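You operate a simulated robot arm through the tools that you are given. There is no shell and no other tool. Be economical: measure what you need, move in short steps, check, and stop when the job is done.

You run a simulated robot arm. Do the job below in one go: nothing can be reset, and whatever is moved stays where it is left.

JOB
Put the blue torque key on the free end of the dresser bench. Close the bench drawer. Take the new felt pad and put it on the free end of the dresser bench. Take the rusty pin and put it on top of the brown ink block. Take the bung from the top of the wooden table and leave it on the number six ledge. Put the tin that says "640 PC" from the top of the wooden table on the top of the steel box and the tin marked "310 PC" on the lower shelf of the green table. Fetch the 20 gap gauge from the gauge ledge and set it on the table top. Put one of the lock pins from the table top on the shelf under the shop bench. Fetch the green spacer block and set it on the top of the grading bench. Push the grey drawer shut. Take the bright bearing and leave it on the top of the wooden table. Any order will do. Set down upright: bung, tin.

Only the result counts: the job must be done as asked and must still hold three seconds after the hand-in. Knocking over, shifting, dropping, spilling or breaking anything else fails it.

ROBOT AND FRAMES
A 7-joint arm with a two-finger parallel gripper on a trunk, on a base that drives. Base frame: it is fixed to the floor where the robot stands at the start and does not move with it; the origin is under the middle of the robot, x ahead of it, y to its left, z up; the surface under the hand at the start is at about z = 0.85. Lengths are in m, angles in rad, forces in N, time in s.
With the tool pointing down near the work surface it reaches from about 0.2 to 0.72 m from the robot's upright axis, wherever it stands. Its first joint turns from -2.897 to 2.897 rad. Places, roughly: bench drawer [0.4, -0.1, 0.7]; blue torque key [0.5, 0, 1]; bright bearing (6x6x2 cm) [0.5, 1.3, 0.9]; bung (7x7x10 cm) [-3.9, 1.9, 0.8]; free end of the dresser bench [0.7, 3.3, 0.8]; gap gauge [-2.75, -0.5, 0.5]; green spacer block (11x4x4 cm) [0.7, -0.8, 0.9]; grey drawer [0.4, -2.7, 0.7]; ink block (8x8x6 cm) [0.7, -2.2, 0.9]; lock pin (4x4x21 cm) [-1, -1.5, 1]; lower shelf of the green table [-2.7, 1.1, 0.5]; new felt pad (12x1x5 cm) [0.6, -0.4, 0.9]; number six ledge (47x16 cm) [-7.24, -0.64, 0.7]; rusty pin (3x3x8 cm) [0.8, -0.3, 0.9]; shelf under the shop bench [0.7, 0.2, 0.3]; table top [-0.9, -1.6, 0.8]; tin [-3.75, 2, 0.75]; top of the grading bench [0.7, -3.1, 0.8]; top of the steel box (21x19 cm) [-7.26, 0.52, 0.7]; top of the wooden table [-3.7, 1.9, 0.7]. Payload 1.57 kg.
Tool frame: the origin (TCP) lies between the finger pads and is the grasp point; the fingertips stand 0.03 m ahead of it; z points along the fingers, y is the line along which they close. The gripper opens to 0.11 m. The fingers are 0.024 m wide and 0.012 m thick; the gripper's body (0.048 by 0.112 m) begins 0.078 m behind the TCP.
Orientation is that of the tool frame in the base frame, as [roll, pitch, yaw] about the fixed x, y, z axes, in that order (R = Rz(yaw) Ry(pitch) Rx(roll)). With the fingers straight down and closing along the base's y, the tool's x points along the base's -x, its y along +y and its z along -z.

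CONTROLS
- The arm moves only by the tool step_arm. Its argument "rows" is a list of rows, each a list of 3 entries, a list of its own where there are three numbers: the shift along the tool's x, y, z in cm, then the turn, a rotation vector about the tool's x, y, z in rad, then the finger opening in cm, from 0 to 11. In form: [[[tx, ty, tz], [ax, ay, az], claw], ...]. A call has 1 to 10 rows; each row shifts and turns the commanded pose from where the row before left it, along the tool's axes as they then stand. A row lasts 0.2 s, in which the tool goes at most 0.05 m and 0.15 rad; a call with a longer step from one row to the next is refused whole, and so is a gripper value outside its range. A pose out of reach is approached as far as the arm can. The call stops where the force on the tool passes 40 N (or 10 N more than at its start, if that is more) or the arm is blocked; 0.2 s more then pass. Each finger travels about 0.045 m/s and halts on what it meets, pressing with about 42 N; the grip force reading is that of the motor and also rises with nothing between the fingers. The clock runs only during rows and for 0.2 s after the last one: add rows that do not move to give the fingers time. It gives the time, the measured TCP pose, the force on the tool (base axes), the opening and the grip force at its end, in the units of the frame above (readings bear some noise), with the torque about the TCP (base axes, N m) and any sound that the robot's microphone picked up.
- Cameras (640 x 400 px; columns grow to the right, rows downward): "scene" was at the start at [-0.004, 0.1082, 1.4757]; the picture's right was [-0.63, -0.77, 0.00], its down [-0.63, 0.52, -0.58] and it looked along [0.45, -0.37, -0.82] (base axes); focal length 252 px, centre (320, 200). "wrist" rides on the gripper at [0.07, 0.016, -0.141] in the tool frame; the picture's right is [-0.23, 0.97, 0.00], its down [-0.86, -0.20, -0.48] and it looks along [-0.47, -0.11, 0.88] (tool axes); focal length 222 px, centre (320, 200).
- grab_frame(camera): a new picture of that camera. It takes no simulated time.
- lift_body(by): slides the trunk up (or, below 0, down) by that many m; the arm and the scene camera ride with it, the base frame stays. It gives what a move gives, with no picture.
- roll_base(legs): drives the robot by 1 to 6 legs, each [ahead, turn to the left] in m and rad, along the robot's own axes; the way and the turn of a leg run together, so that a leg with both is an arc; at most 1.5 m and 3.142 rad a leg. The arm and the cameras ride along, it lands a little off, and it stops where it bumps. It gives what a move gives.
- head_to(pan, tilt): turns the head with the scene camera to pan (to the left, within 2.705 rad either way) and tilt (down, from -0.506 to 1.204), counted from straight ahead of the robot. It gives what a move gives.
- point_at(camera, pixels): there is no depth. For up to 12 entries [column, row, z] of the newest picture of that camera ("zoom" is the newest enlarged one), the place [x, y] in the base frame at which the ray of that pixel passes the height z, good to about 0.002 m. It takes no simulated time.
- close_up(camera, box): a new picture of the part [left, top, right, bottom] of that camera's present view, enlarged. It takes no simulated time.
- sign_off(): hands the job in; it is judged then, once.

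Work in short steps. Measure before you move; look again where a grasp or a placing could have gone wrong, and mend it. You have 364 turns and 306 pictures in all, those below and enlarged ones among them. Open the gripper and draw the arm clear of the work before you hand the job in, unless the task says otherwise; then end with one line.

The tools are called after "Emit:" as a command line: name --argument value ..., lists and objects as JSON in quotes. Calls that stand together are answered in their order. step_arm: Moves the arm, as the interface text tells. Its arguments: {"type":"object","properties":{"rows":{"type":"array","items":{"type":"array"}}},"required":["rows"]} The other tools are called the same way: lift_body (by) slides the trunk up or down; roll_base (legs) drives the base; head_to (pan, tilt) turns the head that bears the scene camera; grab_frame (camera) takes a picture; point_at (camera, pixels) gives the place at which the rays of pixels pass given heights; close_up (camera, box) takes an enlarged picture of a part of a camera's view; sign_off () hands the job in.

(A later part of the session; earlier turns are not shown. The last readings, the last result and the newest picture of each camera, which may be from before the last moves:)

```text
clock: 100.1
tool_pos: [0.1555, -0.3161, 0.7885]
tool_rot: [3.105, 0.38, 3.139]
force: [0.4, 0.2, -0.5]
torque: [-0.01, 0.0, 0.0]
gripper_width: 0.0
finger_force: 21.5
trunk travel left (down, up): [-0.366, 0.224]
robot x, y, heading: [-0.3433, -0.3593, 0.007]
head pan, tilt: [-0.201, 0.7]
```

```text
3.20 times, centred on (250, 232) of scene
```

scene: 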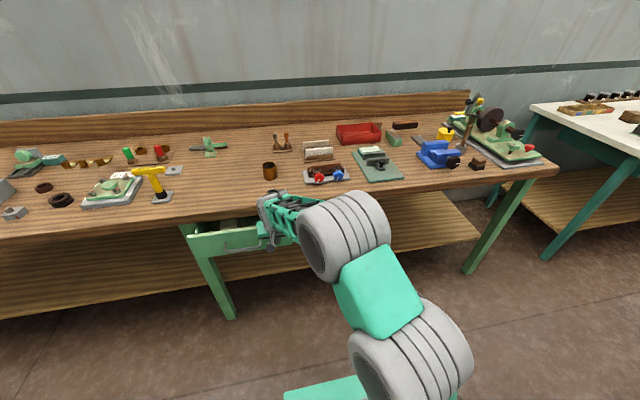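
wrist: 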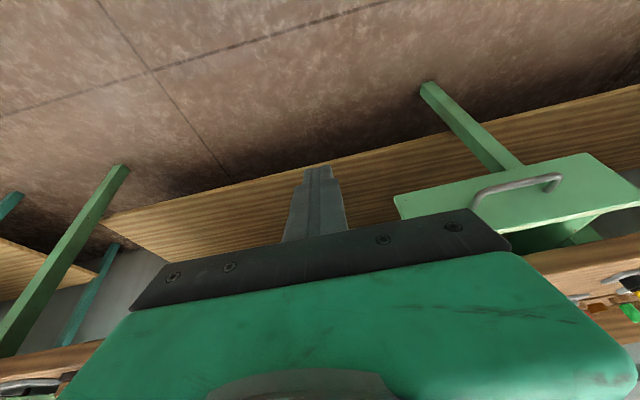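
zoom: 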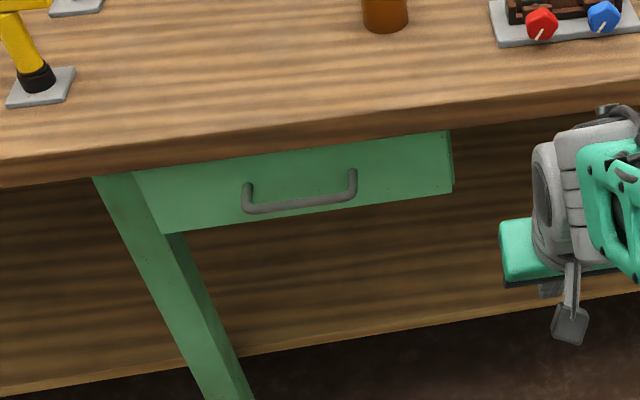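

I check the drawer front's present x.

Emit:
point_at --camera "zoom" --pixels '[[165, 235, 0.657], [449, 191, 0.657], [445, 132, 0.783], [200, 163, 0.81], [450, 122, 0.81], [450, 95, 0.85]]'

Emit:
close_up --camera "scene" --box '[250, 195, 310, 232]'

Emit:
close_up --camera "scene" --box '[170, 210, 230, 247]'

```text
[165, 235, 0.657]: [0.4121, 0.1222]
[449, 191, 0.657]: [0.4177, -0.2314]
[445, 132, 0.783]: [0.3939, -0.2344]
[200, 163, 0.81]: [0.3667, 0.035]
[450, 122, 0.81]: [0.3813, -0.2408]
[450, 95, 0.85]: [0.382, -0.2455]
```

```text
10.67 times, centred on (280, 214) of scene
```

zoom: 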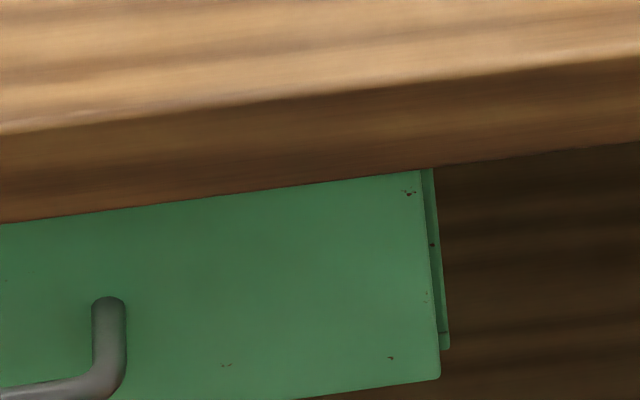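

```text
10.67 times, centred on (200, 228) of scene
```

zoom: 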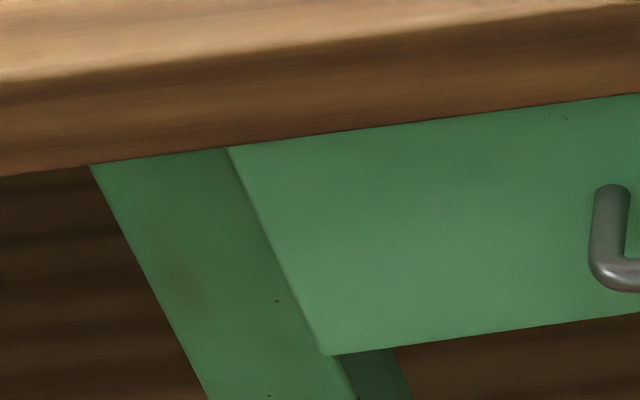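

The front is flush with the frame and stopped hard: drawer closed. Now I inspect the felt pads, pins and spacer area.

Emit:
close_up --camera "scene" --box '[240, 110, 400, 210]'

Emit:
close_up --camera "scene" --box '[380, 90, 560, 202]'

```text
4.00 times, centred on (320, 160) of scene
```

zoom: 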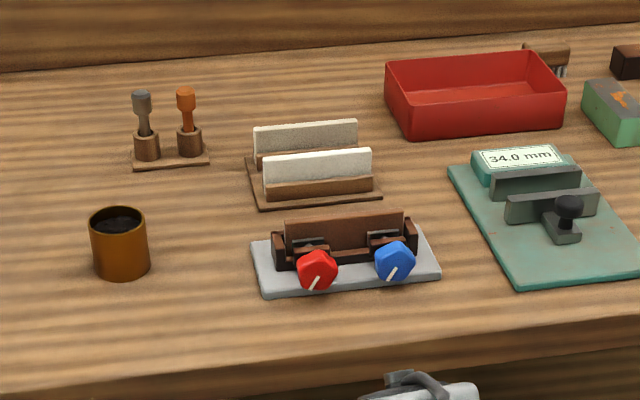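

```text
3.56 times, centred on (470, 146) of scene
```

zoom: 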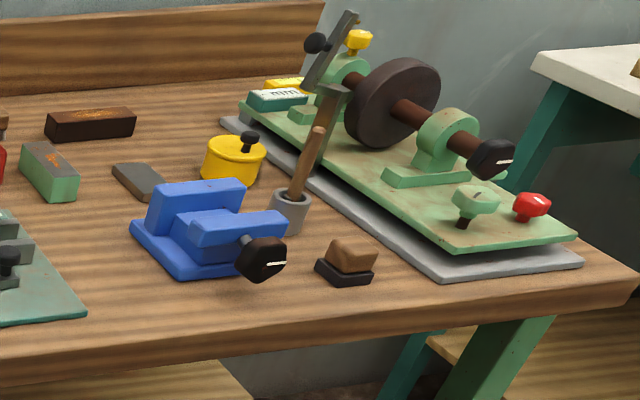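

Pads: front one is clean white (new), rear one greyish (worn). I measure pads, pins and the spacer block.

Emit:
close_up --camera "scene" --box '[260, 125, 356, 185]'

Emit:
point_at --camera "zoom" --pixels '[[24, 160, 0.91], [203, 150, 0.91], [10, 112, 0.91], [180, 100, 0.91], [24, 160, 0.9], [203, 150, 0.9], [100, 200, 0.87], [15, 225, 0.855], [205, 240, 0.855]]'

```text
6.67 times, centred on (308, 155) of scene
```

zoom: 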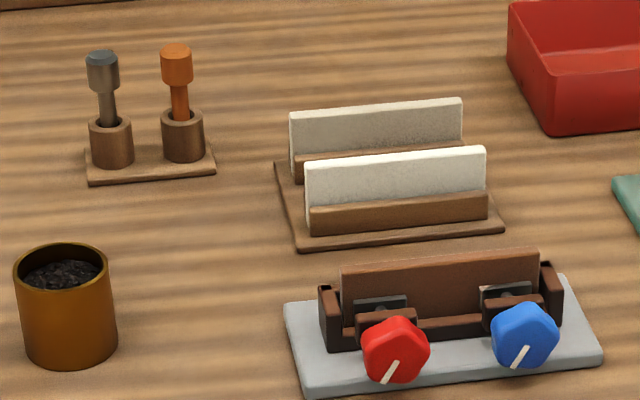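

```text
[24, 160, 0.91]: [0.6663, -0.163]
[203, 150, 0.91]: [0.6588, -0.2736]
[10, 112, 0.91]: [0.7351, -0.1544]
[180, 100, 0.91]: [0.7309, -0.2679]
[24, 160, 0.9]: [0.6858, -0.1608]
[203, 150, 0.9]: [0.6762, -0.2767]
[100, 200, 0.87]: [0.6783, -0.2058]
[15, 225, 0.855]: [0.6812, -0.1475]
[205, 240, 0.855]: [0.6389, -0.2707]
```

I redo the pixels on this enlarged picture: front pad top edge (306,163)–(486,148); pin tops (176,48) rusty.

Emit:
point_at --camera "zoom" --pixels '[[306, 163, 0.9], [486, 148, 0.9], [306, 163, 0.92], [486, 148, 0.92], [290, 112, 0.92], [462, 99, 0.92], [312, 234, 0.86], [488, 216, 0.86], [176, 50, 0.93], [176, 50, 0.95], [184, 158, 0.86], [104, 160, 0.86]]'

```text
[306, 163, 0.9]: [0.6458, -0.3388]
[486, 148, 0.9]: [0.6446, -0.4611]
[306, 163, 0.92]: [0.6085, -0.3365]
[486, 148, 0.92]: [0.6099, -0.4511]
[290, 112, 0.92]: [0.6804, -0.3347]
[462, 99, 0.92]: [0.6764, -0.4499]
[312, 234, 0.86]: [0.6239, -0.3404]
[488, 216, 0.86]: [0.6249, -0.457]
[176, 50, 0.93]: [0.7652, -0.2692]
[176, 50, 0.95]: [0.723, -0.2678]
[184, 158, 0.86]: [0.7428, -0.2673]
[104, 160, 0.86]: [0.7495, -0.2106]
```

Pad: x≈0.637, y −0.338…−0.458, top z≈0.906. I straighten the tool, rise, raise the trunk, and drive up to the bench.

Emit:
step_arm --rows '[[[0, 0, -4], [0, 0.127, 0], 0], [[0, 0, -4], [0, 0.127, 0], 0], [[0, 0, -4], [0, 0.127, 0], 3], [[0, 0, -4], [0, 0, 0], 5], [[0, 0, -4], [0, 0, 0], 5], [[0, 0, -4], [0, 0, 0], 5]]'

Emit:
lift_body --by 0.06

Emit:
step_arm --rows '[[[-2, 0, 0], [0, 0, 0.149], 5], [[0, 0, 0], [0, 0, 0.149], 5], [[0, 0, 0], [0, 0, 0.149], 5], [[0, 0, 0], [0, 0, 0.149], 5], [[0, 0, 0], [0, 0, 0.149], 5], [[0, 0, 0], [0, 0, 0.149], 5], [[0, 0, 0], [0, 0, 0.149], 5], [[0, 0, 0], [0, 0, 0.149], 5], [[0, 0, 0], [0, 0, 0.149], 5], [[0, 0, 0], [0, 0, 0.149], 5]]'

```text
clock: 101.5
tool_pos: [0.1259, -0.3235, 1.0236]
tool_rot: [3.106, -0.001, -3.131]
force: [0.6, 0.3, -0.5]
torque: [0.0, 0.02, -0.02]
gripper_width: 0.0504
finger_force: 0.1
trunk travel left (down, up): [-0.366, 0.224]
robot x, y, heading: [-0.3443, -0.3535, 0.018]
head pan, tilt: [-0.201, 0.7]
```

```text
clock: 102.5
tool_pos: [0.1242, -0.3231, 1.0842]
tool_rot: [3.104, -0.002, -3.129]
force: [0.2, 0.0, 0.1]
torque: [0.0, 0.01, 0.02]
gripper_width: 0.0501
finger_force: 0.0
trunk travel left (down, up): [-0.426, 0.164]
robot x, y, heading: [-0.3449, -0.3537, 0.01]
head pan, tilt: [-0.201, 0.7]
```

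```text
clock: 104.7
tool_pos: [0.1453, -0.3232, 1.0847]
tool_rot: [3.141, -0.033, 1.661]
force: [0.8, -0.4, 0.3]
torque: [-0.02, 0.01, 0.01]
gripper_width: 0.0507
finger_force: 0.0
trunk travel left (down, up): [-0.426, 0.164]
robot x, y, heading: [-0.3441, -0.3523, 0.016]
head pan, tilt: [-0.201, 0.7]
```

I fix the small tilt and yaw, then drive forward to x≈0.

Emit:
step_arm --rows '[[[0, 0, 0], [0, -0.033, 0.09], 5]]'

Emit:
roll_base --legs '[[0.345, -0.013]]'

Emit:
grab_frame --camera "wrist"

```text
clock: 105.1
tool_pos: [0.1458, -0.323, 1.0837]
tool_rot: [-3.141, -0.003, 1.573]
force: [0.3, -0.2, 0.0]
torque: [0.04, 0.02, -0.01]
gripper_width: 0.0499
finger_force: 0.1
trunk travel left (down, up): [-0.426, 0.164]
robot x, y, heading: [-0.3462, -0.3543, 0.014]
head pan, tilt: [-0.201, 0.7]
```

```text
clock: 107.4
tool_pos: [0.4916, -0.3269, 1.0841]
tool_rot: [-3.14, -0.003, 1.563]
force: [0.0, -0.6, -0.4]
torque: [0.01, 0.0, 0.03]
gripper_width: 0.0502
finger_force: 0.0
trunk travel left (down, up): [-0.426, 0.164]
robot x, y, heading: [-0.0009, -0.3534, 0.004]
head pan, tilt: [-0.201, 0.7]
```

```text
265 pictures are left
```

wrist: 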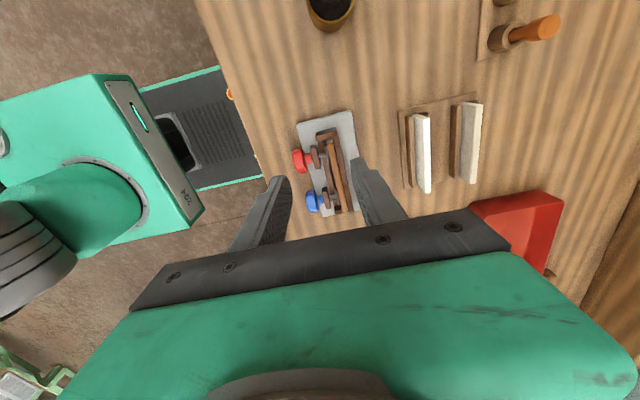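

Both pads are visible; the new one at (423,153). I measure its top edge in this view.

Emit:
close_up --camera "wrist" --box '[390, 85, 502, 205]'

Emit:
point_at --camera "wrist" --pixels '[[423, 114, 0.905], [431, 192, 0.905], [476, 104, 0.905], [474, 183, 0.905], [555, 22, 0.935], [545, 28, 0.935]]'

```text
3.33 times, centred on (446, 145) of wrist
```

zoom: 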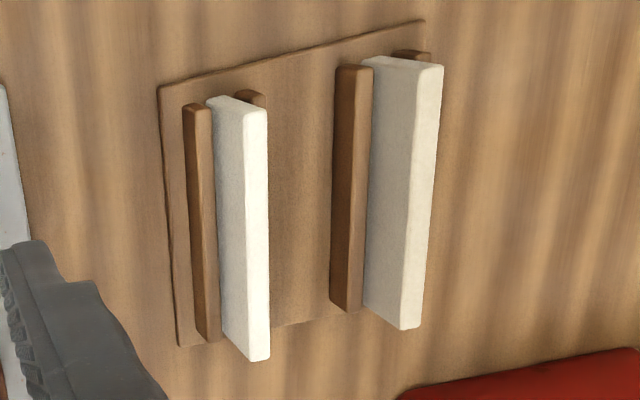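

```text
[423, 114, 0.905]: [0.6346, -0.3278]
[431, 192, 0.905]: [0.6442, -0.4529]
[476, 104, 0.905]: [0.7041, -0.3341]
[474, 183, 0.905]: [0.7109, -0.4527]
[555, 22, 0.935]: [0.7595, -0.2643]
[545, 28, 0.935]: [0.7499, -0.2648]
```

I convert the zoom pixels directly.

Emit:
point_at --camera "zoom" --pixels '[[255, 112, 0.905], [259, 356, 0.905], [255, 112, 0.895], [259, 356, 0.895], [428, 68, 0.905], [410, 325, 0.905]]'

```text
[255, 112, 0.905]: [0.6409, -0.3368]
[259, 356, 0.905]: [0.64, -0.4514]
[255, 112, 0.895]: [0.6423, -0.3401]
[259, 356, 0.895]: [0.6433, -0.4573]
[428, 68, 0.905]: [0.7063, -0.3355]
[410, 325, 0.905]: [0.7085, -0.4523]
```

Pad at x≈0.641, y centre −0.397, top 0.902; holder top ≈0.876. I move above, then descend to TCP z 0.911.

Emit:
step_arm --rows '[[[-2.0, 3.7, 0], [0, 0, 0], 4.5], [[-2.0, 3.7, 0], [0, 0, 0], 4.5], [[-2.0, 3.7, 0], [0, 0, 0], 4.5], [[-1.0, 3.8, 0], [0, 0, 0], 4.5], [[0, 0, 4], [0, 0, 0], 4.5], [[0, 0, 4], [0, 0, 0], 4.5]]'

Emit:
grab_frame --camera "wrist"

Emit:
grab_frame --camera "scene"

```text
clock: 108.8
tool_pos: [0.6393, -0.3984, 1.0051]
tool_rot: [3.139, -0.002, 1.563]
force: [0.2, 0.6, 0.1]
torque: [0.03, 0.0, -0.01]
gripper_width: 0.0451
finger_force: 0.1
trunk travel left (down, up): [-0.426, 0.164]
robot x, y, heading: [0.0003, -0.3515, -0.002]
head pan, tilt: [-0.201, 0.7]
```

```text
263 pictures are left
```

wrist: 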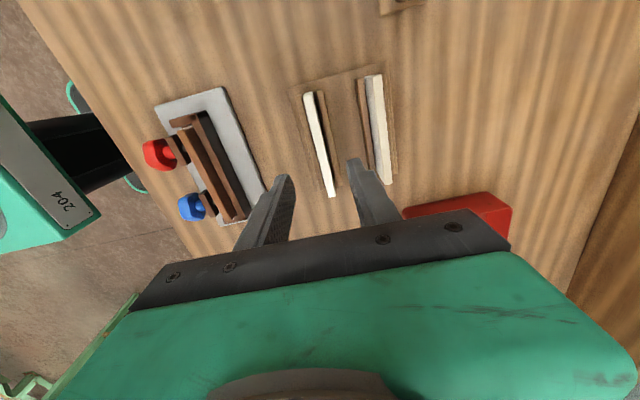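

```text
262 pictures are left
```

scene: 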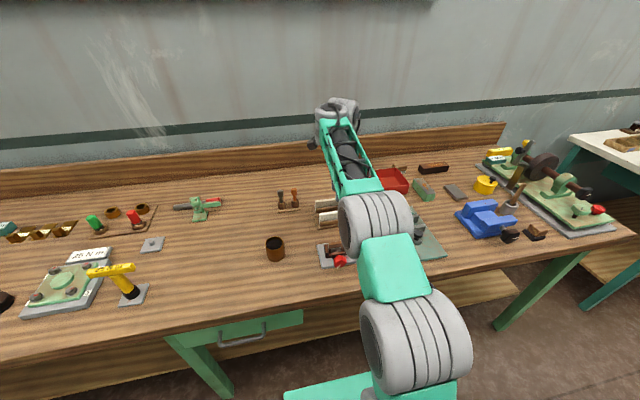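

I check alignment: pad top runs (308,95)–(331,195) here.

Emit:
point_at --camera "wrist" --pixels '[[309, 95, 0.902], [331, 195, 0.902]]'

Emit:
step_arm --rows '[[[0, 0.2, 4], [0, 0, 0], 4.5], [[0, 0, 3.5], [0, 0, 0], 4.5], [[0, 0, 1.9], [0, 0, 0], 4.5]]'

Emit:
grab_frame --camera "wrist"

```text
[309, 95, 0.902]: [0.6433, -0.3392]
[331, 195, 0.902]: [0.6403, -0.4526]
```

```text
clock: 109.6
tool_pos: [0.6431, -0.3975, 0.9081]
tool_rot: [3.141, -0.005, 1.562]
force: [-0.5, 0.1, -0.3]
torque: [0.02, 0.01, 0.0]
gripper_width: 0.0447
finger_force: 0.1
trunk travel left (down, up): [-0.426, 0.164]
robot x, y, heading: [-0.002, -0.3511, -0.001]
head pan, tilt: [-0.201, 0.7]
```

```text
261 pictures are left
```

wrist: 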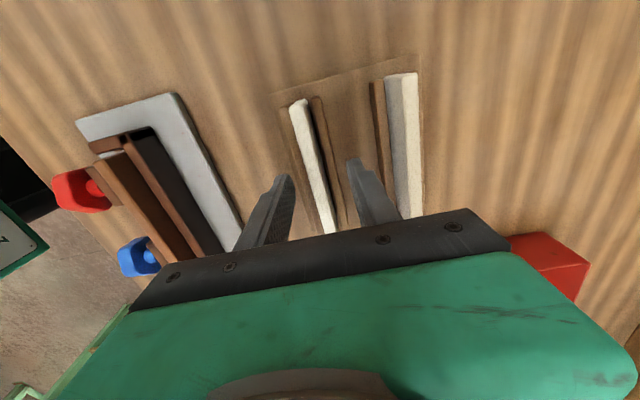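

Fingers straddle the pad. I rise 0.4 cm for clearance from the holder strips and close.

Emit:
step_arm --rows '[[[0, 0, -0.4], [0, 0, 0], 4.5], [[0, 0, 0], [0, 0, 0], 0], [[0, 0, 0], [0, 0, 0], 0], [[0, 0, 0], [0, 0, 0], 0], [[0, 0, 0], [0, 0, 0], 0], [[0, 0, 0], [0, 0, 0], 0]]'

Emit:
step_arm --rows '[[[0, 0, -1.5], [0, 0, 0], 0], [[0, 0, -3], [0, 0, 0], 0], [[0, 0, -5], [0, 0, 0], 0], [[0, 0, -5], [0, 0, 0], 0], [[0, 0, -3], [0, 0, 0], 0]]'

Emit:
grab_frame --camera "wrist"

```text
clock: 111.0
tool_pos: [0.6439, -0.3976, 0.9143]
tool_rot: [3.141, -0.004, 1.56]
force: [-0.8, -0.4, 0.7]
torque: [-0.09, 0.04, -0.04]
gripper_width: 0.0091
finger_force: 27.3
trunk travel left (down, up): [-0.426, 0.164]
robot x, y, heading: [-0.0025, -0.3521, -0.001]
head pan, tilt: [-0.201, 0.7]
```

```text
clock: 112.2
tool_pos: [0.6423, -0.3994, 1.0881]
tool_rot: [-3.137, -0.005, 1.56]
force: [-0.1, -0.3, -0.7]
torque: [0.01, 0.07, 0.01]
gripper_width: 0.0089
finger_force: 27.5
trunk travel left (down, up): [-0.426, 0.164]
robot x, y, heading: [-0.0004, -0.3526, 0.003]
head pan, tilt: [-0.201, 0.7]
```

```text
260 pictures are left
```

wrist: 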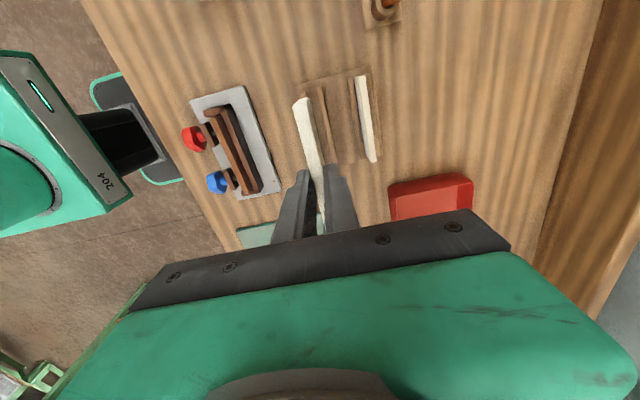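

The new pad is held. I retract and drive back to the dresser bench.

Emit:
step_arm --rows '[[[0, -5, 0], [0, 0, 0], 0], [[0.8, -5, 0], [0, 0, 0], 0], [[1.5, -5, 0], [0, 0, 0], 0], [[1.5, -3, 0], [0, 0, 0], 0]]'

Emit:
roll_base --legs '[[-0.5, 0], [0, 1.567], [1.5, 0], [1.5, 0], [0.72, 0], [0, -1.571]]'

```text
refused: row 2 steps farther than a row can; nothing moved
```

```text
clock: 140.5
tool_pos: [0.1117, 3.3519, 1.0903]
tool_rot: [3.141, -0.004, 1.574]
force: [-0.3, 0.6, -0.5]
torque: [0.02, -0.03, -0.05]
gripper_width: 0.009
finger_force: 26.8
trunk travel left (down, up): [-0.426, 0.164]
robot x, y, heading: [-0.5312, 3.388, 0.014]
head pan, tilt: [-0.201, 0.7]
```

The retraction was refused, but the drive went fine with the arm extended. I approach so the pad is over x≈0.52, passing above everything.

Emit:
roll_base --legs '[[0.41, 0]]'

Emit:
head_to --pan -0.1 --tilt 0.7

Emit:
grab_frame --camera "scene"

Emit:
grab_frame --camera "wrist"

```text
clock: 143.0
tool_pos: [0.5243, 3.3565, 1.089]
tool_rot: [3.141, -0.004, 1.573]
force: [-0.4, -0.5, -0.4]
torque: [0.01, 0.0, 0.01]
gripper_width: 0.0092
finger_force: 27.5
trunk travel left (down, up): [-0.426, 0.164]
robot x, y, heading: [-0.1204, 3.3948, 0.008]
head pan, tilt: [-0.201, 0.7]
```

```text
clock: 143.7
tool_pos: [0.5229, 3.3578, 1.0899]
tool_rot: [-3.141, -0.002, 1.573]
force: [-0.1, 0.9, -0.8]
torque: [0.0, -0.03, 0.03]
gripper_width: 0.009
finger_force: 27.5
trunk travel left (down, up): [-0.426, 0.164]
robot x, y, heading: [-0.1196, 3.3994, 0.009]
head pan, tilt: [-0.099, 0.7]
```

```text
259 pictures are left
```

scene: 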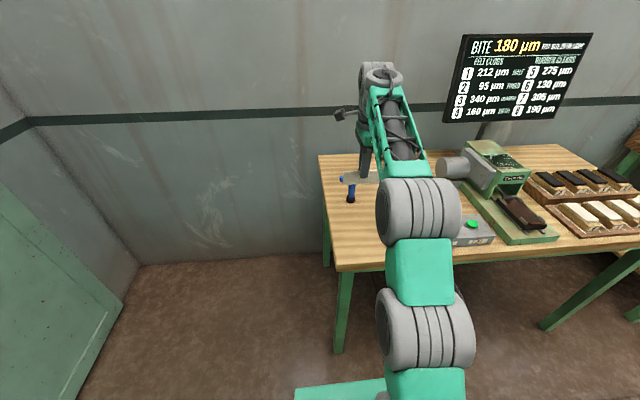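

```text
258 pictures are left
```

wrist: 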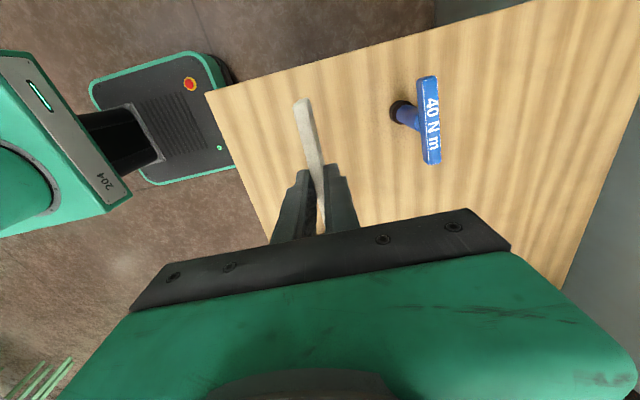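

Clear space below. I lower the pad until contact.

Emit:
step_arm --rows '[[[0, 0, 5], [0, 0, 0], 0], [[0, 0, 5], [0, 0, 0], 0], [[0, 0, 5], [0, 0, 0], 0], [[0, 0, 1.5], [0, 0, 0], 0], [[0, 0, 0.4], [0, 0, 0], 0], [[0, 0, 0.4], [0, 0, 0], 0], [[0, 0, 0.3], [0, 0, 0], 0]]'

Emit:
grab_frame --camera "scene"

```text
clock: 145.3
tool_pos: [0.5228, 3.358, 0.9151]
tool_rot: [3.141, -0.005, 1.572]
force: [-1.0, -0.3, -0.9]
torque: [0.01, -0.03, -0.02]
gripper_width: 0.0089
finger_force: 27.8
trunk travel left (down, up): [-0.426, 0.164]
robot x, y, heading: [-0.1165, 3.3973, 0.01]
head pan, tilt: [-0.099, 0.7]
```

```text
257 pictures are left
```

scene: 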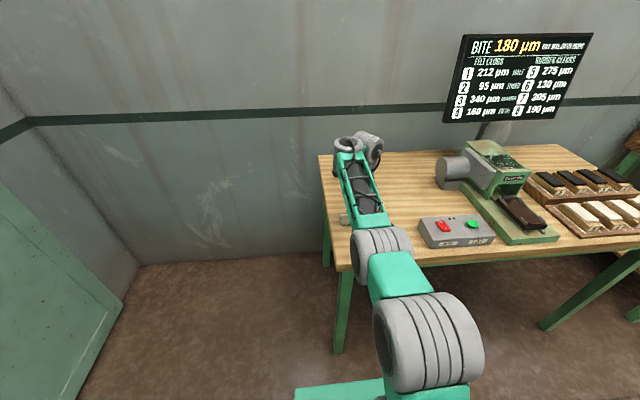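

Still no contact; continue with 0.2 cm steps.

Emit:
step_arm --rows '[[[0, 0, 0.2], [0, 0, 0], 0], [[0, 0, 0.2], [0, 0, 0], 0], [[0, 0, 0.2], [0, 0, 0], 0], [[0, 0, 0.2], [0, 0, 0], 0]]'

```text
clock: 146.3
tool_pos: [0.5229, 3.3586, 0.9075]
tool_rot: [3.137, -0.003, 1.572]
force: [-0.2, -0.1, 9.3]
torque: [-0.57, 0.02, -0.03]
gripper_width: 0.009
finger_force: 27.7
trunk travel left (down, up): [-0.426, 0.164]
robot x, y, heading: [-0.1193, 3.3938, 0.011]
head pan, tilt: [-0.099, 0.7]
```

Contact at 9 N with one end slightly first; press a touch more to level, then open.

Emit:
step_arm --rows '[[[0, 0, 0.2], [0, 0, 0], 0], [[0, 0, 0], [0, 0, 0], 2], [[0, 0, 0], [0, 0, 0], 3.5], [[0, 0, 0], [0, 0, 0], 4], [[0, 0, 0], [0, 0, 0], 4], [[0, 0, -3], [0, 0, 0], 4], [[0, 0, -5], [0, 0, 0], 4], [[0, 0, -5], [0, 0, 0], 4], [[0, 0, -5], [0, 0, 0], 4]]'

Emit:
grab_frame --camera "wrist"

```text
clock: 148.3
tool_pos: [0.5236, 3.3579, 1.082]
tool_rot: [-3.139, -0.001, 1.573]
force: [0.4, 1.1, 0.7]
torque: [-0.08, 0.0, 0.01]
gripper_width: 0.0401
finger_force: 0.1
trunk travel left (down, up): [-0.426, 0.164]
robot x, y, heading: [-0.1208, 3.3982, 0.014]
head pan, tilt: [-0.099, 0.7]
```

```text
256 pictures are left
```

wrist: 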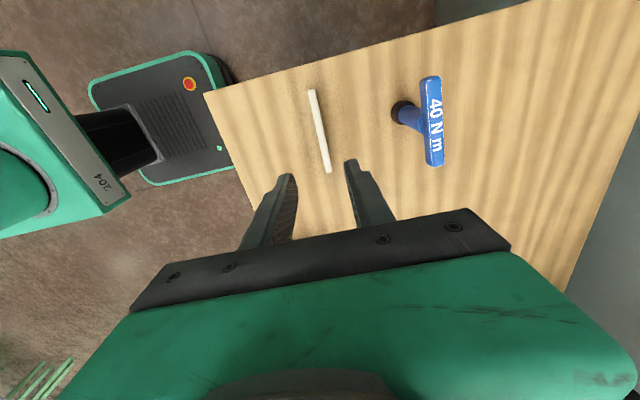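

Pad stands safely on the free end. Next the bright bearing: I drive to y≈1.35 on the shop bench.

Emit:
roll_base --legs '[[-0.4, 0], [0, -1.58], [1.5, 0], [0.6, 0], [0, 1.571]]'

Emit:
head_to --pan 0.2 --tilt 0.7

Emit:
grab_frame --camera "scene"

```text
clock: 168.4
tool_pos: [0.1543, 1.2655, 1.0843]
tool_rot: [3.14, -0.003, 1.576]
force: [0.9, -0.2, 0.2]
torque: [-0.01, -0.01, -0.02]
gripper_width: 0.0398
finger_force: 0.1
trunk travel left (down, up): [-0.426, 0.164]
robot x, y, heading: [-0.4913, 1.3039, 0.015]
head pan, tilt: [-0.099, 0.7]
```

```text
clock: 169.2
tool_pos: [0.1547, 1.2661, 1.0825]
tool_rot: [-3.14, -0.004, 1.575]
force: [-0.3, -0.2, -0.5]
torque: [0.03, 0.03, -0.01]
gripper_width: 0.04
finger_force: 0.0
trunk travel left (down, up): [-0.426, 0.164]
robot x, y, heading: [-0.4872, 1.3057, 0.011]
head pan, tilt: [0.201, 0.7]
```

```text
255 pictures are left
```

scene: 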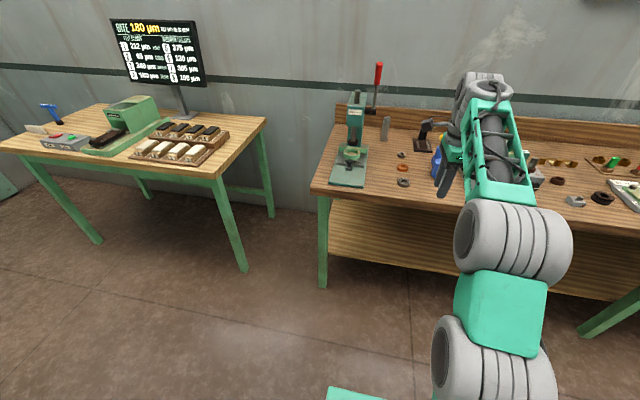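

Three rings sit beside the press at column ~402. I zoom and measure.

Emit:
close_up --camera "scene" --box '[370, 140, 450, 190]'

Emit:
point_at --camera "scene" --pixels '[[402, 155, 0.865], [402, 168, 0.865], [403, 182, 0.865]]'

```text
8.00 times, centred on (410, 165) of scene
```

zoom: 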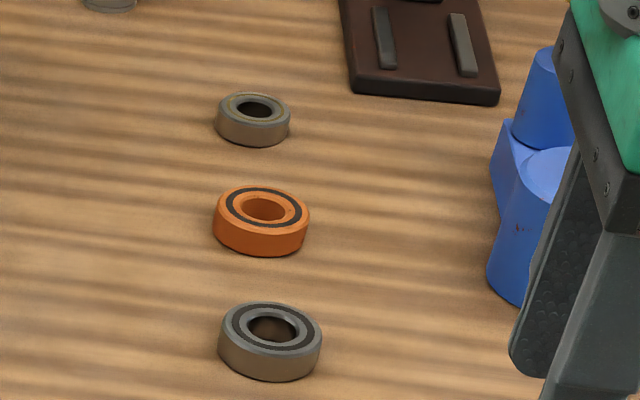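

```text
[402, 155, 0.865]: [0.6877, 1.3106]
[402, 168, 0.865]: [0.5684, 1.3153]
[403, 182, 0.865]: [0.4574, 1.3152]
```

The bright bearing is the front grey one at about (0.457, 1.315). I retract, drive closer and look with the wrist camera.

Emit:
step_arm --rows '[[[0, -5, 0], [0, 0, 0], 8], [[0, -5, 0], [0, 0, 0], 8], [[0, -5, 0], [0, 0, 0], 8]]'

Emit:
roll_base --legs '[[0.4, 0]]'

Emit:
grab_frame --camera "wrist"

```text
clock: 170.0
tool_pos: [0.0029, 1.2644, 1.0832]
tool_rot: [-3.141, -0.003, 1.577]
force: [-0.2, -0.9, -1.0]
torque: [-0.02, -0.01, 0.0]
gripper_width: 0.08
finger_force: 0.0
trunk travel left (down, up): [-0.426, 0.164]
robot x, y, heading: [-0.4832, 1.3032, 0.016]
head pan, tilt: [0.201, 0.7]
```

```text
clock: 172.5
tool_pos: [0.4025, 1.2695, 1.0824]
tool_rot: [-3.141, -0.004, 1.576]
force: [-1.2, 0.9, -0.8]
torque: [0.02, 0.0, 0.0]
gripper_width: 0.0801
finger_force: 0.1
trunk travel left (down, up): [-0.426, 0.164]
robot x, y, heading: [-0.0851, 1.3077, 0.013]
head pan, tilt: [0.201, 0.7]
```

```text
253 pictures are left
```

wrist: 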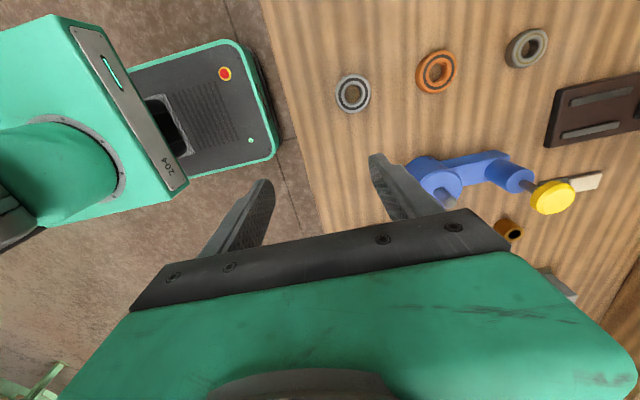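

The bright bearing is at (352,93). I measure its centre.

Emit:
close_up --camera "wrist" --box '[312, 68, 392, 118]'

Emit:
point_at --camera "wrist" --pixels '[[353, 93, 0.87], [337, 94, 0.87], [370, 91, 0.87], [353, 93, 0.86], [425, 165, 0.93], [435, 185, 0.93]]'

```text
8.00 times, centred on (352, 93) of wrist
```

zoom: 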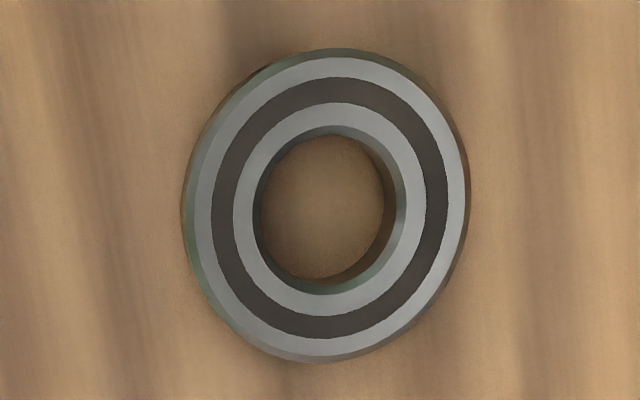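

```text
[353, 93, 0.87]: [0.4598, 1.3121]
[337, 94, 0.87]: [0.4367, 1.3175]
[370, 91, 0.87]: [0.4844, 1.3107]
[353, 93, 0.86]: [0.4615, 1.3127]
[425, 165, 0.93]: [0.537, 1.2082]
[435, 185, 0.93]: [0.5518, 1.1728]
```

Centre (0.460, 1.3125). I move over it and descend to TCP z≈0.885.

Emit:
step_arm --rows '[[[4.3, 0, 0], [0, 0, 0], 8], [[0, 3, 0], [0, 0, 0], 8], [[0, 2.75, 0], [0, 0, 0], 8], [[0, 0, 5], [0, 0, 0], 8], [[0, 0, 5], [0, 0, 0], 8], [[0, 0, 5], [0, 0, 0], 8], [[0, 0, 3], [0, 0, 0], 8], [[0, 0, 1.5], [0, 0, 0], 8]]'

Emit:
grab_frame --camera "wrist"

```text
clock: 174.3
tool_pos: [0.4812, 1.3119, 0.9127]
tool_rot: [-3.139, 0.002, 1.571]
force: [0.4, 0.7, -0.6]
torque: [-0.02, 0.02, 0.01]
gripper_width: 0.0798
finger_force: 0.1
out of reach, approached as far as the arm can: row 7, 8
trunk travel left (down, up): [-0.426, 0.164]
robot x, y, heading: [-0.0907, 1.3108, 0.012]
head pan, tilt: [0.201, 0.7]
```

```text
251 pictures are left
```

wrist: 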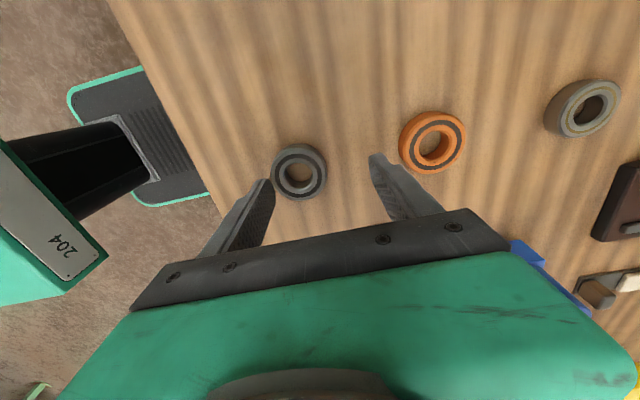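

The arm hit its reach limit and drifted +2 cm in x. I rise, then lower the trunk to gain range.

Emit:
step_arm --rows '[[[0, 0, -5], [0, 0, 0], 8], [[0, 0, -4], [0, 0, 0], 8]]'

Emit:
lift_body --by -0.08

```text
clock: 174.9
tool_pos: [0.4821, 1.3124, 1.0032]
tool_rot: [-3.139, -0.003, 1.574]
force: [0.6, 0.4, -0.3]
torque: [0.01, 0.04, 0.01]
gripper_width: 0.0803
finger_force: 0.1
trunk travel left (down, up): [-0.426, 0.164]
robot x, y, heading: [-0.0899, 1.3106, 0.016]
head pan, tilt: [0.201, 0.7]
```

```text
clock: 176.1
tool_pos: [0.4818, 1.313, 0.9244]
tool_rot: [-3.14, -0.003, 1.574]
force: [0.3, 0.2, 0.0]
torque: [0.02, -0.01, 0.04]
gripper_width: 0.0798
finger_force: 0.1
trunk travel left (down, up): [-0.346, 0.244]
robot x, y, heading: [-0.0872, 1.31, 0.017]
head pan, tilt: [0.201, 0.7]
```

Works. Now I shift back to x≈0.460 and lower the last 4 cm.

Emit:
step_arm --rows '[[[0, -2.1, 0], [0, 0, 0], 8], [[0, 0, 2], [0, 0, 0], 8], [[0, 0, 1.9], [0, 0, 0], 8]]'

Emit:
grab_frame --camera "wrist"

```text
clock: 176.9
tool_pos: [0.462, 1.3122, 0.885]
tool_rot: [3.14, -0.003, 1.576]
force: [-1.3, 0.0, -0.8]
torque: [0.03, -0.03, 0.0]
gripper_width: 0.0802
finger_force: 0.1
trunk travel left (down, up): [-0.346, 0.244]
robot x, y, heading: [-0.0905, 1.3086, 0.011]
head pan, tilt: [0.201, 0.7]
```

```text
250 pictures are left
```

wrist: 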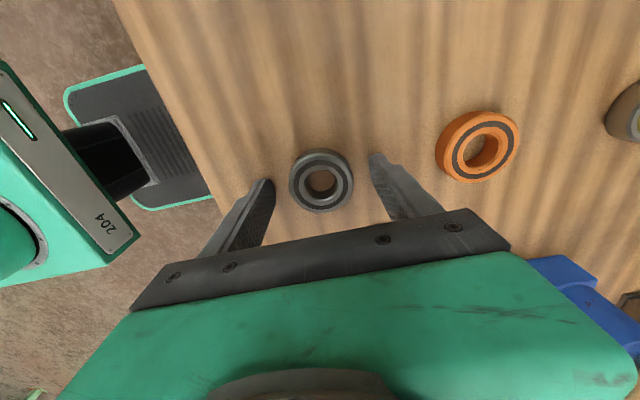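

The bearing sits between the fingers. Close and lift.

Emit:
step_arm --rows '[[[0, 0, 0], [0, 0, 0], 4], [[0, 0, 0], [0, 0, 0], 4], [[0, 0, 0], [0, 0, 0], 4], [[0, 0, 0], [0, 0, 0], 4], [[0, 0, 0], [0, 0, 0], 4]]'

Emit:
step_arm --rows '[[[0, 0, -3], [0, 0, 0], 4], [[0, 0, -5], [0, 0, 0], 4], [[0, 0, -5], [0, 0, 0], 4]]'

Emit:
lift_body --by 0.08

Emit:
grab_frame --camera "wrist"

```text
clock: 178.1
tool_pos: [0.4622, 1.3136, 0.8855]
tool_rot: [3.141, -0.003, 1.573]
force: [-0.1, -0.1, 0.2]
torque: [0.0, 0.0, 0.0]
gripper_width: 0.051
finger_force: 41.3
trunk travel left (down, up): [-0.346, 0.244]
robot x, y, heading: [-0.091, 1.3075, 0.015]
head pan, tilt: [0.201, 0.7]
```

```text
clock: 178.9
tool_pos: [0.4601, 1.3115, 1.0124]
tool_rot: [-3.139, -0.002, 1.574]
force: [-1.5, 0.1, -2.2]
torque: [-0.01, -0.13, 0.0]
gripper_width: 0.0514
finger_force: 41.4
trunk travel left (down, up): [-0.346, 0.244]
robot x, y, heading: [-0.0923, 1.309, 0.011]
head pan, tilt: [0.201, 0.7]
```

```text
clock: 180.0
tool_pos: [0.4613, 1.3117, 1.0921]
tool_rot: [-3.141, -0.003, 1.575]
force: [0.3, -0.5, -2.1]
torque: [0.0, 0.01, 0.01]
gripper_width: 0.0512
finger_force: 42.2
trunk travel left (down, up): [-0.426, 0.164]
robot x, y, heading: [-0.0903, 1.3059, 0.006]
head pan, tilt: [0.201, 0.7]
```

```text
249 pictures are left
```

wrist: 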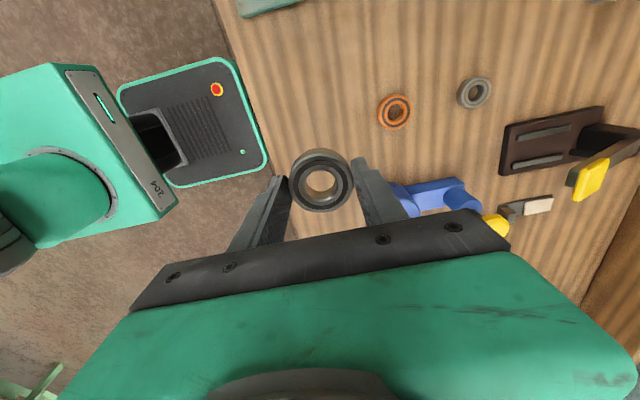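

Bearing held. I back off, turn around and drive partway towards the wooden table, then look.

Emit:
roll_base --legs '[[-0.6, 0], [0, 3.13], [0.7, 0]]'

Emit:
head_to --pan -0.1 --tilt 0.4

Emit:
grab_frame --camera "scene"

```text
clock: 194.2
tool_pos: [-1.9376, 1.3021, 1.0944]
tool_rot: [-3.141, -0.002, -1.579]
force: [1.0, -0.7, -2.0]
torque: [-0.04, -0.01, -0.01]
gripper_width: 0.0512
finger_force: 41.7
trunk travel left (down, up): [-0.426, 0.164]
robot x, y, heading: [-1.3877, 1.3003, -3.14]
head pan, tilt: [0.201, 0.7]
```

```text
clock: 195.0
tool_pos: [-1.9363, 1.3023, 1.0938]
tool_rot: [3.141, -0.002, -1.579]
force: [0.0, 0.2, -1.8]
torque: [0.0, 0.01, 0.02]
gripper_width: 0.051
finger_force: 42.4
trunk travel left (down, up): [-0.426, 0.164]
robot x, y, heading: [-1.3889, 1.2973, -3.14]
head pan, tilt: [-0.099, 0.4]
```

```text
248 pictures are left
```

scene: 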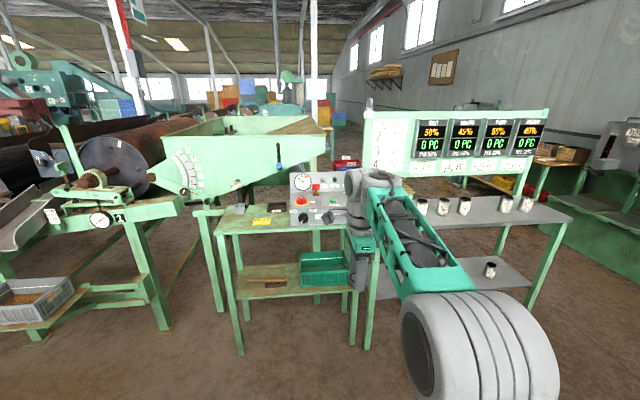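

I zoom on the display table and the wooden-looking table behind it.

Emit:
close_up --camera "scene" --box '[380, 100, 640, 262]'

Emit:
close_up --camera "scene" --box '[180, 160, 380, 360]'

Emit:
head_to --pan -0.6 --tilt 0.35

Emit:
grab_frame --camera "scene"

```text
2.46 times, centred on (510, 181) of scene
```

zoom: 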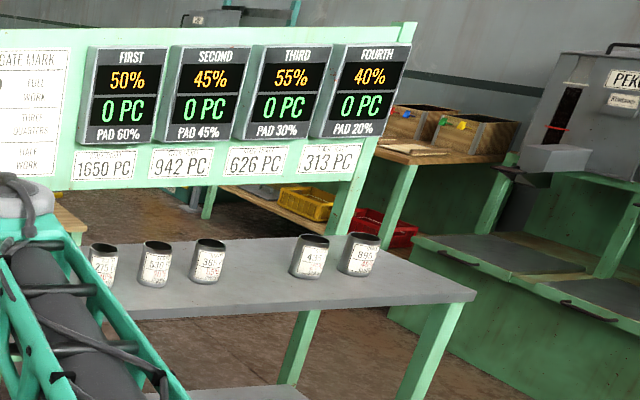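

```text
2.00 times, centred on (280, 260) of scene
```

zoom: 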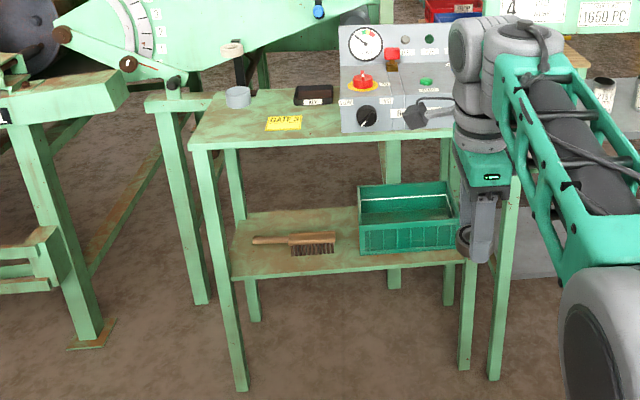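

```text
clock: 195.9
tool_pos: [-1.9363, 1.3034, 1.0945]
tool_rot: [-3.142, -0.003, -1.581]
force: [0.2, -0.4, -2.5]
torque: [-0.01, -0.03, -0.03]
gripper_width: 0.0512
finger_force: 41.9
trunk travel left (down, up): [-0.426, 0.164]
robot x, y, heading: [-1.3858, 1.3024, -3.14]
head pan, tilt: [-0.6, 0.351]
```

```text
245 pictures are left
```

scene: 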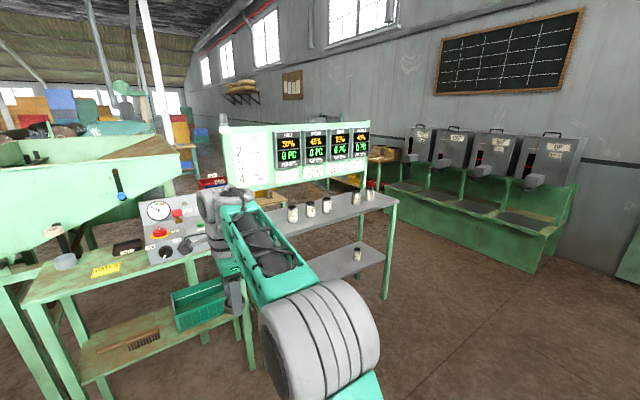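

The wooden table appears to be behind the display stand. I measure the stand's extents to plan a route around it.

Emit:
point_at --camera "scene" --pixels '[[395, 205, 0.75], [275, 237, 0.75], [388, 298, 0.0], [250, 370, 0.0], [408, 190, 0.45], [530, 272, 0.0], [400, 195, 0.0], [230, 300, 0.4]]'

Emit:
close_up --camera "scene" --box '[280, 100, 440, 200]'

```text
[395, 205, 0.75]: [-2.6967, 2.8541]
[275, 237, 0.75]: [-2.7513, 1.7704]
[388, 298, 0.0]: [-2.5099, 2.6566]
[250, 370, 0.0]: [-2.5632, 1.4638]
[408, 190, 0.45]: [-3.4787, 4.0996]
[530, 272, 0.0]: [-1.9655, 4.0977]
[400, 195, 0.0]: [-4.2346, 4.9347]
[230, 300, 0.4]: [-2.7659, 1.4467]
```

```text
4.00 times, centred on (360, 150) of scene
```

zoom: 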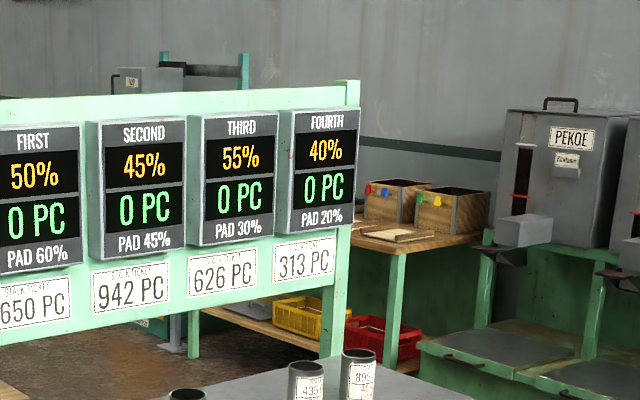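

The stand spans y≈1.5–2.7. I go around it via y≈3.2 and look from x≈−3.

Emit:
roll_base --legs '[[0, -1.571], [1.0, 0], [0.9, 0], [0, 1.571], [1.5, 0]]'

Emit:
head_to --pan 0.9 --tilt 0.5

Emit:
grab_frame --camera "scene"

```text
clock: 220.1
tool_pos: [-3.4677, 3.1409, 1.0948]
tool_rot: [3.141, -0.002, -1.551]
force: [0.1, -0.1, -1.8]
torque: [0.0, 0.03, -0.04]
gripper_width: 0.051
finger_force: 42.3
trunk travel left (down, up): [-0.426, 0.164]
robot x, y, heading: [-2.9176, 3.1495, -3.112]
head pan, tilt: [-0.6, 0.351]
```

```text
clock: 221.7
tool_pos: [-3.4693, 3.1387, 1.0936]
tool_rot: [3.141, -0.001, -1.553]
force: [-0.5, 0.3, -2.3]
torque: [-0.04, 0.0, 0.02]
gripper_width: 0.0511
finger_force: 42.0
trunk travel left (down, up): [-0.426, 0.164]
robot x, y, heading: [-2.9172, 3.1532, -3.109]
head pan, tilt: [0.901, 0.499]
```

```text
243 pictures are left
```

scene: 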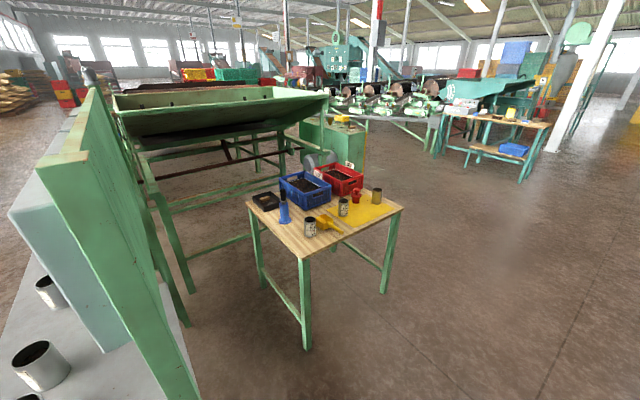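

There is the wooden table. I zoom and measure.

Emit:
close_up --camera "scene" --box '[240, 150, 410, 260]'

Emit:
point_at --camera "scene" --pixels '[[302, 258, 0.7], [248, 200, 0.7], [403, 208, 0.7], [340, 180, 0.7], [310, 236, 0.7], [343, 214, 0.7], [376, 203, 0.7], [355, 202, 0.7], [284, 222, 0.7]]'

```text
3.64 times, centred on (325, 205) of scene
```

zoom: 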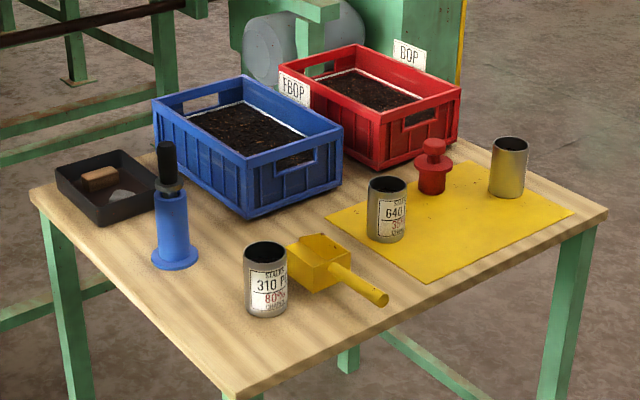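

```text
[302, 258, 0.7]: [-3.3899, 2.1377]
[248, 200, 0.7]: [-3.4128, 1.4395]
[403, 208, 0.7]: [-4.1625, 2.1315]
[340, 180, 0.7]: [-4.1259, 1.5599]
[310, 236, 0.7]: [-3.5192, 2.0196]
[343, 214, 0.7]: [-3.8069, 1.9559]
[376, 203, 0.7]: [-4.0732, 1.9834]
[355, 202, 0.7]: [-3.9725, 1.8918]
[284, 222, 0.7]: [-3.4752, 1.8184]
```

Table top: x −3.39…−4.16, y 1.44–2.13. Tins: 310 at (−3.52,2.02), 640 at (−3.81,1.96); bung is red at (−3.96,1.89). I check clearance to the frames on the left.

Emit:
point_at --camera "scene" --pixels '[[190, 322, 0.0], [160, 265, 0.0], [307, 350, 0.0], [384, 292, 0.0], [196, 395, 0.4], [185, 395, 0.1]]'

```text
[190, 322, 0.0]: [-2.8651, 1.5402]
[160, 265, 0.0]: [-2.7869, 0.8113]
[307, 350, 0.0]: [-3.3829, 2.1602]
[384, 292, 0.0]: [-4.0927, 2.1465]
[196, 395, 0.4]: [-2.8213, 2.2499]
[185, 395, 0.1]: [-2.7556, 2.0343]
```

Clear floor. I drive to x≈−3.62, turn to face −y, and approach.

Emit:
roll_base --legs '[[0.7, 0], [0, 1.54], [0.5, 0]]'

Emit:
head_to --pan 0.0 --tilt 0.8

Emit:
grab_frame --camera "scene"

Emit:
grab_frame --camera "wrist"

```text
clock: 231.8
tool_pos: [-3.6403, 2.079, 1.0946]
tool_rot: [-3.141, -0.002, -0.03]
force: [0.4, 0.2, -2.6]
torque: [0.03, -0.01, 0.01]
gripper_width: 0.0513
finger_force: 42.5
trunk travel left (down, up): [-0.426, 0.164]
robot x, y, heading: [-3.6233, 2.6295, -1.591]
head pan, tilt: [0.901, 0.499]
```

```text
clock: 233.0
tool_pos: [-3.64, 2.0794, 1.0941]
tool_rot: [3.141, -0.001, -0.03]
force: [-0.7, 0.0, -1.9]
torque: [0.01, 0.01, 0.04]
gripper_width: 0.051
finger_force: 42.1
trunk travel left (down, up): [-0.426, 0.164]
robot x, y, heading: [-3.6278, 2.6302, -1.591]
head pan, tilt: [0.0, 0.799]
```

```text
241 pictures are left
```

scene: 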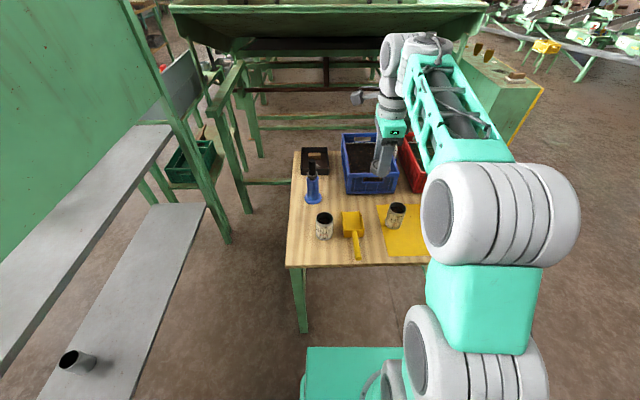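

```text
240 pictures are left
```

wrist: 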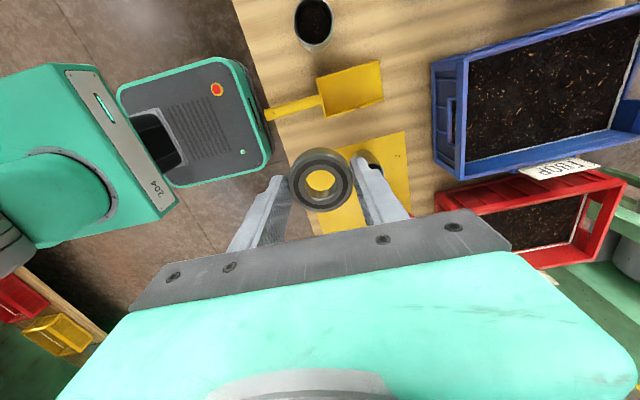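

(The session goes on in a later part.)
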